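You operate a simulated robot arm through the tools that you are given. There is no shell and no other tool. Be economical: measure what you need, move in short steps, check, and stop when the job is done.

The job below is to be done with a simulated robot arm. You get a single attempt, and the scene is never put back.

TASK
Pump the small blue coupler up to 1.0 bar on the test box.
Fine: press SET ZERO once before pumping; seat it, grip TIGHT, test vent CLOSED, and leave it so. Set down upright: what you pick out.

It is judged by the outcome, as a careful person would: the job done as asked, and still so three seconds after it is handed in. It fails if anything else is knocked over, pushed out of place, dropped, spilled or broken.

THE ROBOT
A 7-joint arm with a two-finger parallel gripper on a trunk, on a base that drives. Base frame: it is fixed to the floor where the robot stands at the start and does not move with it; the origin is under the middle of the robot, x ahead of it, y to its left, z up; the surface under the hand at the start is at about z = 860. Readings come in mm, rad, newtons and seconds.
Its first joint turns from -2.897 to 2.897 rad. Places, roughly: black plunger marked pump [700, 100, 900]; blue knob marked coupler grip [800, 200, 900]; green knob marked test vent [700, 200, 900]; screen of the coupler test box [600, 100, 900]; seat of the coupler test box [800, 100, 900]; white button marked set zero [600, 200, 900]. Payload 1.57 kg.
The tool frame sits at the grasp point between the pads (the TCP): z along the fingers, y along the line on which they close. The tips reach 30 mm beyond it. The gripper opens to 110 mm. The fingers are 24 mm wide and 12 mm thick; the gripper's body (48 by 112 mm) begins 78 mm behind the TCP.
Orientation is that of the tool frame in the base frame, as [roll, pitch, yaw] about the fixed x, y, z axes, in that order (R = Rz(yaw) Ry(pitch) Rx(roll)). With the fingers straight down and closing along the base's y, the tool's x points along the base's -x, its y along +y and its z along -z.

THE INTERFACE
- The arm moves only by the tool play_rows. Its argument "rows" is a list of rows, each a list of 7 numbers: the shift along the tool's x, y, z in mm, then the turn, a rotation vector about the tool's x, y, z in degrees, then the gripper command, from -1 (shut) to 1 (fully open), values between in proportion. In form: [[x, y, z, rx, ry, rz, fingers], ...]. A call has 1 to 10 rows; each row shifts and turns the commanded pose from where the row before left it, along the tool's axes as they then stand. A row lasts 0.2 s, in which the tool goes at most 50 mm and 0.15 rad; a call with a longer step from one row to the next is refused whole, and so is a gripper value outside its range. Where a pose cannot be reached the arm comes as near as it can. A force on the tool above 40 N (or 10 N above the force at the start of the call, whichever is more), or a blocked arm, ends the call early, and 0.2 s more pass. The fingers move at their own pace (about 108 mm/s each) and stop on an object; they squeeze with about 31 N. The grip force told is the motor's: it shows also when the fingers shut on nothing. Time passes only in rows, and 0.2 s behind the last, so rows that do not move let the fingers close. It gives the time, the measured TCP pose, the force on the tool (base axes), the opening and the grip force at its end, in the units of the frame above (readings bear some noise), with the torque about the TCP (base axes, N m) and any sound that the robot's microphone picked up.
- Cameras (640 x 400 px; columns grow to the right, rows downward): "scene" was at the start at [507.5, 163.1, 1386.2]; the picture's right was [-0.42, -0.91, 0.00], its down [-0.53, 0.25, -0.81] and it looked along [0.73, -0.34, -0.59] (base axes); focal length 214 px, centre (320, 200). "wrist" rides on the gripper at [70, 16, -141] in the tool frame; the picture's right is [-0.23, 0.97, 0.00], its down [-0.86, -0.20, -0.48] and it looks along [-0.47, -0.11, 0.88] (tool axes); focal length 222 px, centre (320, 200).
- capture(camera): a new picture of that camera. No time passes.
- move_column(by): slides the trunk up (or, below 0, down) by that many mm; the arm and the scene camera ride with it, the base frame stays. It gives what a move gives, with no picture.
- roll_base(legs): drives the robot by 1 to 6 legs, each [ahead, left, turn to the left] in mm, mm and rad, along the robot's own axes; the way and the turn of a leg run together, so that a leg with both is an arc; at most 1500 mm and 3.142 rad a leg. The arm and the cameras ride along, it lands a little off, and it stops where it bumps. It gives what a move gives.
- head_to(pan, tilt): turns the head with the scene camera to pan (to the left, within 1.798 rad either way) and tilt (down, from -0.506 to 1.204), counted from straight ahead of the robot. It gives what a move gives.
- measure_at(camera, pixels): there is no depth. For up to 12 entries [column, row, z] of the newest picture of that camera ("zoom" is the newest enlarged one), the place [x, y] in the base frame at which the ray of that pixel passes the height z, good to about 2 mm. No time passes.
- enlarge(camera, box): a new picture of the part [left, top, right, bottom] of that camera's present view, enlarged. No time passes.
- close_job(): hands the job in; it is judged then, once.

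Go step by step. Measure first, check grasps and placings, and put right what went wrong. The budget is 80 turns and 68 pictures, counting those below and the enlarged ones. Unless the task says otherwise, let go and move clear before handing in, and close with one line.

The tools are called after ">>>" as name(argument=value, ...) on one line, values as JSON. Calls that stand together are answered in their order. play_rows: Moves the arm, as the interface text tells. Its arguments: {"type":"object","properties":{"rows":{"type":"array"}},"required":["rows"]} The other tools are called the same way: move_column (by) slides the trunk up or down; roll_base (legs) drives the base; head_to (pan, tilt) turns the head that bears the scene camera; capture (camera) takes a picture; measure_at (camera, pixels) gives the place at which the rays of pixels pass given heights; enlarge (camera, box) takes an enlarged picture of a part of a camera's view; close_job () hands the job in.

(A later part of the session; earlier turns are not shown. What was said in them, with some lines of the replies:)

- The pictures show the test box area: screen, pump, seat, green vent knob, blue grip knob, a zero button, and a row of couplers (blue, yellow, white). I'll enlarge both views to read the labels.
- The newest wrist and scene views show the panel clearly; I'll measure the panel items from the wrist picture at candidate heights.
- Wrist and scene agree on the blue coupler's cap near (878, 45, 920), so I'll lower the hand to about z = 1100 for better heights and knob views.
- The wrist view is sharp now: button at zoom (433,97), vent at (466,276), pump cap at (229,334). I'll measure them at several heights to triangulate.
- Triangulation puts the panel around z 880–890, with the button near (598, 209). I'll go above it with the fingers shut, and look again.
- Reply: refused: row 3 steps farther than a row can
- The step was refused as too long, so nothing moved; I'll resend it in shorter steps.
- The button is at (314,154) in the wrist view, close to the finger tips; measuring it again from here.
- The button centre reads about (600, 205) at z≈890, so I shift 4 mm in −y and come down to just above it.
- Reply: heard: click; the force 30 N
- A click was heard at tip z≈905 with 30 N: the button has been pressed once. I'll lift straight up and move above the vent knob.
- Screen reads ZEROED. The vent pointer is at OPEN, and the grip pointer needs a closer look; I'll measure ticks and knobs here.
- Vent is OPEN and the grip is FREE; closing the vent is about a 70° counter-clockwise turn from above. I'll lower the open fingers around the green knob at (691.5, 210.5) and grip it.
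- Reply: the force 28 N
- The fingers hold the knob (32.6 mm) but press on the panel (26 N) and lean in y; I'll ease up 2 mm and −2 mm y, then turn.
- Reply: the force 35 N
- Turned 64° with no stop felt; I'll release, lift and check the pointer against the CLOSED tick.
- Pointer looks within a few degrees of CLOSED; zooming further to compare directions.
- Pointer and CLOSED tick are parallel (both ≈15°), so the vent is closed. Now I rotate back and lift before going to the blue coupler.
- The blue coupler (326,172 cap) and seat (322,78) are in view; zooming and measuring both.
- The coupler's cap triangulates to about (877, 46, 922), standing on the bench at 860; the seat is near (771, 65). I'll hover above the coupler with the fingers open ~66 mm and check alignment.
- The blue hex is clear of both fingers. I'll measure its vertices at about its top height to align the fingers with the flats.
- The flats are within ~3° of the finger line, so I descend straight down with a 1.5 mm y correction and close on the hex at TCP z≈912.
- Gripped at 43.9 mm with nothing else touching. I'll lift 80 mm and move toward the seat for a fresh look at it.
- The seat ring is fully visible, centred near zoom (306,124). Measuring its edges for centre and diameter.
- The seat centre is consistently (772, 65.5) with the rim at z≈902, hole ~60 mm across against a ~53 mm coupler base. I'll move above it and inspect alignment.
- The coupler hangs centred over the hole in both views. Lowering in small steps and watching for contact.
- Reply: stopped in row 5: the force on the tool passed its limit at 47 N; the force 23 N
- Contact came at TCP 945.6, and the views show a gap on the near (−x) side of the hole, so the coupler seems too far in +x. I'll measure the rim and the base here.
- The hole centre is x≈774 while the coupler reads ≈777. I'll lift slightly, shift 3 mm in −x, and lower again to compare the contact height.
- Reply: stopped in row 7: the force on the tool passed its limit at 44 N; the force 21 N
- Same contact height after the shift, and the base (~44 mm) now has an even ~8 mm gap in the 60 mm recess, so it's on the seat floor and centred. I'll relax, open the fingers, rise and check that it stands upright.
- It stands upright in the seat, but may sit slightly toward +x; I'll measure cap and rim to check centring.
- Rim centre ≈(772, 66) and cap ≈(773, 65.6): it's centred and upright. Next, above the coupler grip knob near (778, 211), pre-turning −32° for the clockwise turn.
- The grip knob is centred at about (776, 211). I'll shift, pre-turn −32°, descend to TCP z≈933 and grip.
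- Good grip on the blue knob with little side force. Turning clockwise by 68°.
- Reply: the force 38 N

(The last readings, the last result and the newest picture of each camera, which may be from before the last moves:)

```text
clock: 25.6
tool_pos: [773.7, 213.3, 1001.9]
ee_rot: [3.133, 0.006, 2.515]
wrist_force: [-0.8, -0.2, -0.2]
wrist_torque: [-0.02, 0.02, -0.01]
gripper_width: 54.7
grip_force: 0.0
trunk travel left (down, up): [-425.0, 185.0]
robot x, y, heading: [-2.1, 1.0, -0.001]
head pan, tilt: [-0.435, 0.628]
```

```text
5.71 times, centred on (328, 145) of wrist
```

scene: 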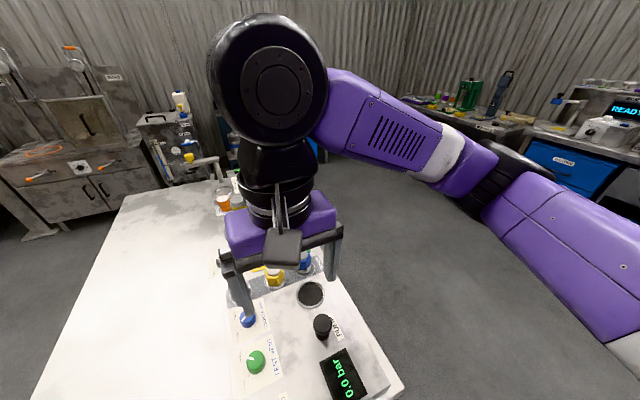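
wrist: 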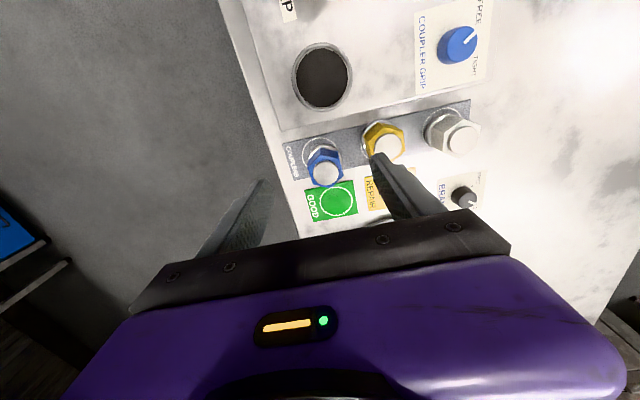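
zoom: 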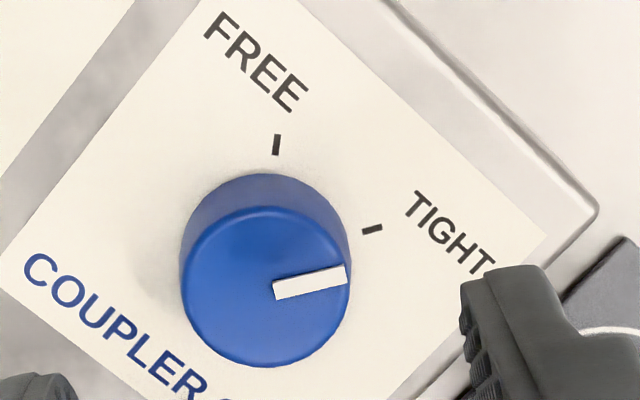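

The blue pointer is parallel with the TIGHT tick. Now I rotate back, close the fingers and go above the pump at about (690, 69).

>>> play_rows(rows=[[0, 0, -10, 0, 0, -8, 0], [0, 0, -10, 0, 0, -8, -0.5], [0, 0, -10, 0, 0, -8, -1], [0, 0, 0, 0, 0, -8, -1], [0, 0, 0, 0, 0, -3.9, -1], [21, -36, 0, 0, 0, 0, -1], [21, -36, 0, 0, 0, 0, -1], [21, -36, 0, 0, 0, 0, -1], [21, -36, 0, 0, 0, 0, -1]])

>>> capture(camera="wrist")

```text
clock: 27.6
tool_pos: [692.5, 67.9, 1029.3]
ee_rot: [3.137, 0.011, -3.139]
wrist_force: [0.1, 0.5, -0.5]
wrist_torque: [-0.01, 0.03, -0.01]
gripper_width: 0.2
grip_force: 21.4
trunk travel left (down, up): [-425.0, 185.0]
robot x, y, heading: [0.3, 2.1, 0.002]
head pan, tilt: [-0.435, 0.628]
```

```text
28 pictures are left
```

wrist: 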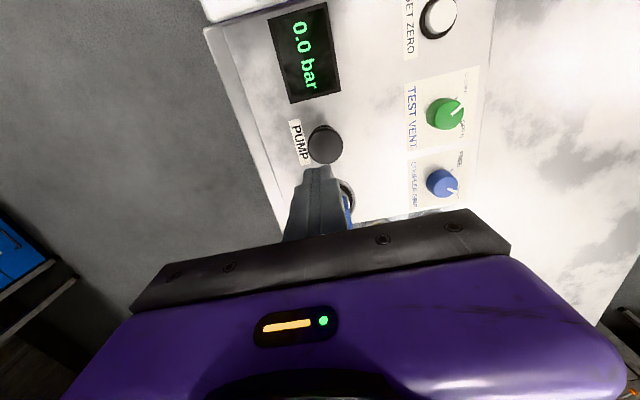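

Screen is readable ("0.0 bar"), and the pump cap is at (325,144). Measuring it at likely heights.

>>> measure_at(camera="wrist", pixels=[[325, 144, 920], [325, 144, 930], [325, 144, 940], [325, 144, 950]])

```text
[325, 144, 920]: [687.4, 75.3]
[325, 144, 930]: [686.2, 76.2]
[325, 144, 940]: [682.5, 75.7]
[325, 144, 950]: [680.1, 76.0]
```

The cap centre is about (686, 74.5) with top near 940. I'll move above it and descend in small steps until contact.

>>> play_rows(rows=[[6, 6.5, 20, 0, 0, 0, -1], [0, 0, 25, 0, 0, 0, -1], [0, 0, 6, 0, 0, 0, -1], [0, 0, 4, 0, 0, 0, -1]])

>>> enlarge(camera="wrist", box=[220, 60, 420, 210])

```text
clock: 28.6
tool_pos: [686.4, 73.9, 975.3]
ee_rot: [3.137, 0.01, 3.141]
wrist_force: [0.3, 0.3, 1.1]
wrist_torque: [0.01, -0.01, -0.03]
gripper_width: 0.0
grip_force: 21.8
trunk travel left (down, up): [-425.0, 185.0]
robot x, y, heading: [-2.5, -0.3, 0.004]
head pan, tilt: [-0.435, 0.628]
```

```text
2.67 times, centred on (320, 135) of wrist
```

zoom: 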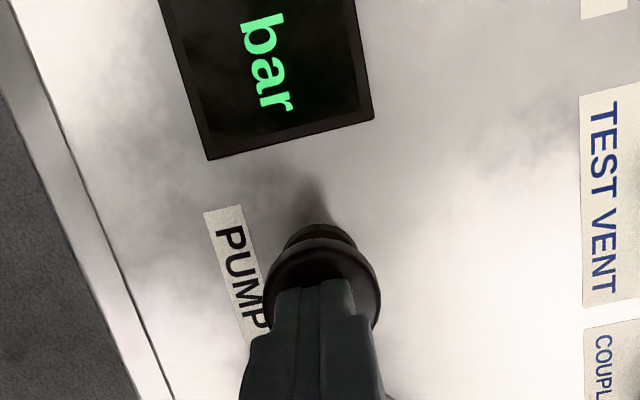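

The tips are over the cap, centred. Pressing down gently to find the contact and stroke.

>>> play_rows(rows=[[0, 0, 4, 0, 0, 0, -1], [0, 0, 4, 0, 0, 0, -1], [0, 0, 4, 0, 0, 0, -1], [0, 0, 4, 0, 0, 0, -1]])

>>> capture(camera="wrist")

```text
clock: 29.6
tool_pos: [686.6, 73.3, 958.6]
ee_rot: [3.138, 0.012, -3.14]
wrist_force: [-3.9, -0.4, 6.6]
wrist_torque: [-0.02, 0.2, -0.01]
gripper_width: 0.2
grip_force: 20.9
trunk travel left (down, up): [-425.0, 185.0]
robot x, y, heading: [2.5, -0.8, -0.004]
head pan, tilt: [-0.435, 0.628]
```

```text
26 pictures are left
```

wrist: 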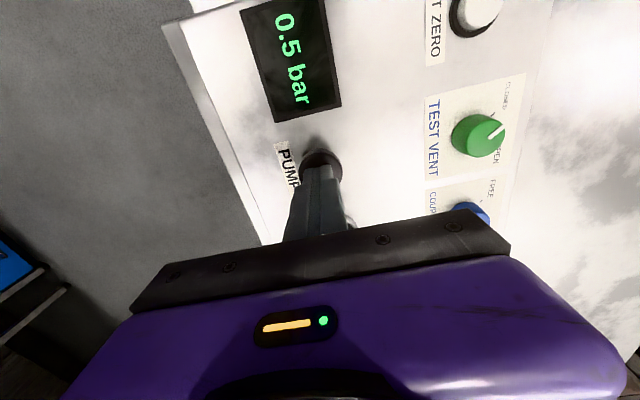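

0.5 bar already, with light force (6.6 N). I'll press 2 mm further to learn whether pressure follows the stroke.

>>> play_rows(rows=[[0, 0, 2, 0, 0, 0, -1]])

>>> enlarge(camera="wrist", box=[220, 0, 380, 130])

```text
clock: 30.0
tool_pos: [685.4, 73.3, 959.1]
ee_rot: [3.136, 0.013, 3.141]
wrist_force: [-2.5, 0.7, 20.7]
wrist_torque: [0.02, 0.34, 0.04]
gripper_width: 0.0
grip_force: 21.8
trunk travel left (down, up): [-425.0, 185.0]
robot x, y, heading: [-3.7, -1.1, 0.0]
head pan, tilt: [-0.435, 0.628]
```

```text
3.08 times, centred on (300, 65) of wrist
```

zoom: 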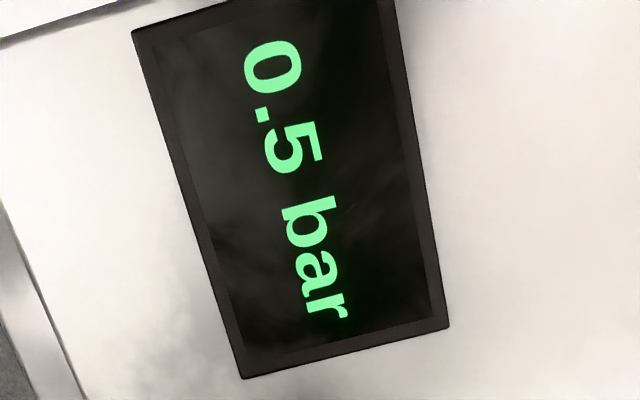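

The plunger is at its stop: one stroke gives 0.5 bar. I'll raise fully and check that it holds.

>>> play_rows(rows=[[0, 0, -10, 0, 0, 0, -1], [0, 0, -10, 0, 0, 0, -1], [0, 0, -5, 0, 0, 0, -1]])

>>> capture(camera="wrist")

```text
clock: 30.8
tool_pos: [685.3, 73.9, 981.7]
ee_rot: [3.138, 0.01, 3.141]
wrist_force: [0.4, -0.5, 0.4]
wrist_torque: [0.02, -0.01, 0.01]
gripper_width: 0.0
grip_force: 21.4
trunk travel left (down, up): [-425.0, 185.0]
robot x, y, heading: [2.4, 0.4, 0.004]
head pan, tilt: [-0.435, 0.628]
```

```text
24 pictures are left
```

wrist: 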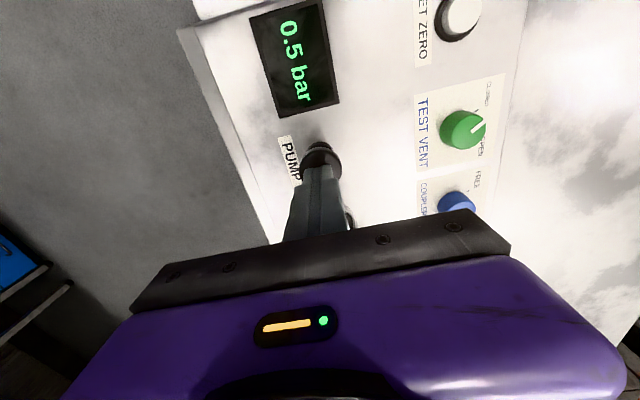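

It holds 0.5 bar. One more identical stroke, then raise.

>>> play_rows(rows=[[0, 0, 6, 0, 0, 0, -1], [0, 0, 5, 0, 0, 0, -1], [0, 0, 4, 0, 0, 0, -1], [0, 0, 4, 0, 0, 0, -1], [0, 0, 3, 0, 0, 0, -1], [0, 0, 1, 0, 0, 0, -1]])

>>> enlarge(camera="wrist", box=[220, 0, 380, 130])

```text
clock: 32.2
tool_pos: [687.1, 74.8, 958.7]
ee_rot: [3.136, 0.012, -3.141]
wrist_force: [-2.3, 0.7, 6.1]
wrist_torque: [0.0, 0.15, -0.03]
gripper_width: 0.1
grip_force: 21.4
trunk travel left (down, up): [-425.0, 185.0]
robot x, y, heading: [-0.2, -1.4, -0.002]
head pan, tilt: [-0.435, 0.628]
```

```text
3.08 times, centred on (300, 65) of wrist
```

zoom: 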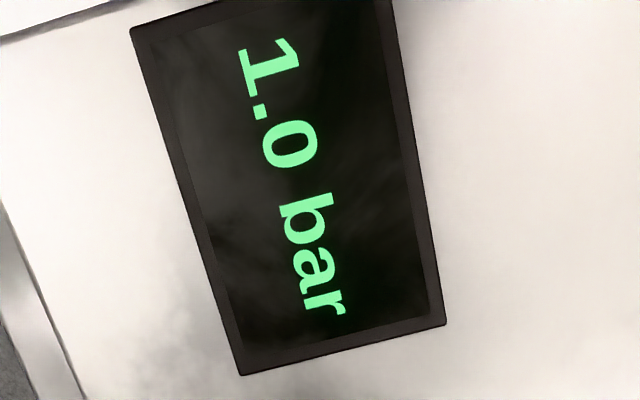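

Screen reads 1.0 bar. I'll lift clear, wait a few seconds and check that it holds.

>>> play_rows(rows=[[0, 0, -15, 0, 0, 0, -1], [0, 0, -40, 0, 0, 0, -1], [0, 0, -45, 0, 0, 0, -1], [0, 0, -45, 0, 0, 0, -1], [0, 0, -40, 0, 0, 0, -1], [0, 0, 0, 0, 0, 0, -1], [0, 0, 0, 0, 0, 0, -1], [0, 0, 0, 0, 0, 0, -1], [0, 0, 0, 0, 0, 0, -1], [0, 0, 0, 0, 0, 0, -1]])

>>> play_rows(rows=[[0, 0, 0, 0, 0, 0, -1], [0, 0, 0, 0, 0, 0, -1], [0, 0, 0, 0, 0, 0, -1], [0, 0, 0, 0, 0, 0, -1], [0, 0, 0, 0, 0, 0, -1], [0, 0, 0, 0, 0, 0, -1], [0, 0, 0, 0, 0, 0, -1], [0, 0, 0, 0, 0, 0, -1], [0, 0, 0, 0, 0, 0, -1], [0, 0, 0, 0, 0, 0, -1]])

>>> enlarge(camera="wrist", box=[240, 30, 420, 200])

>>> enlarge(camera="scene", box=[200, 200, 400, 400])

```text
clock: 34.4
tool_pos: [685.8, 72.5, 1142.5]
ee_rot: [3.138, 0.01, -3.141]
wrist_force: [0.1, 0.4, 0.8]
wrist_torque: [0.0, -0.02, 0.02]
gripper_width: 0.1
grip_force: 21.4
trunk travel left (down, up): [-425.0, 185.0]
robot x, y, heading: [-0.9, -3.3, 0.0]
head pan, tilt: [-0.435, 0.628]
```

```text
clock: 36.6
tool_pos: [685.4, 73.3, 1142.3]
ee_rot: [3.139, 0.009, 3.141]
wrist_force: [0.7, 0.7, 0.6]
wrist_torque: [0.03, 0.01, -0.01]
gripper_width: 0.0
grip_force: 20.9
trunk travel left (down, up): [-425.0, 185.0]
robot x, y, heading: [-3.9, 0.3, 0.001]
head pan, tilt: [-0.435, 0.628]
```

```text
2.35 times, centred on (330, 115) of wrist
```

zoom: 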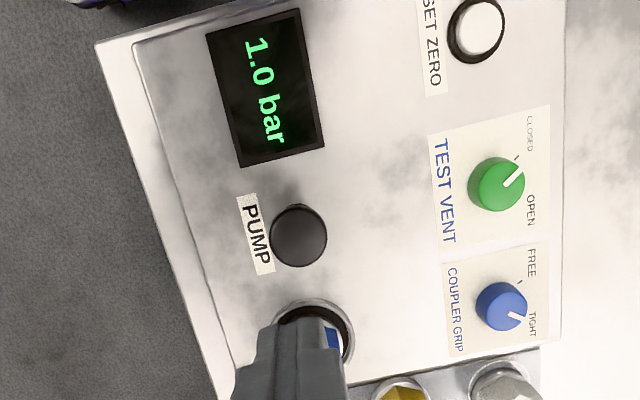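

```text
2.00 times, centred on (300, 300) of scene
```

zoom: 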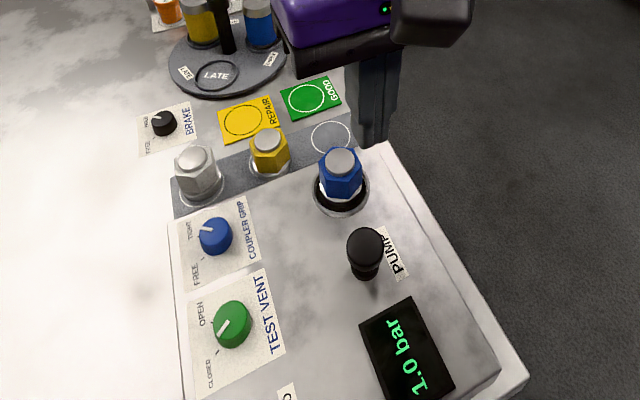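

After more than four seconds the screen still reads 1.0 bar. The coupler stands upright in the seat, the grip knob is on TIGHT, the vent is on CLOSED, and nothing else has moved. I'm handing it in.

>>> close_job()

```text
The job is handed in.
```

The small blue coupler is seated upright on the test box and holds 1.0 bar, with SET ZERO pressed once before pumping, the grip on TIGHT and the test vent CLOSED.
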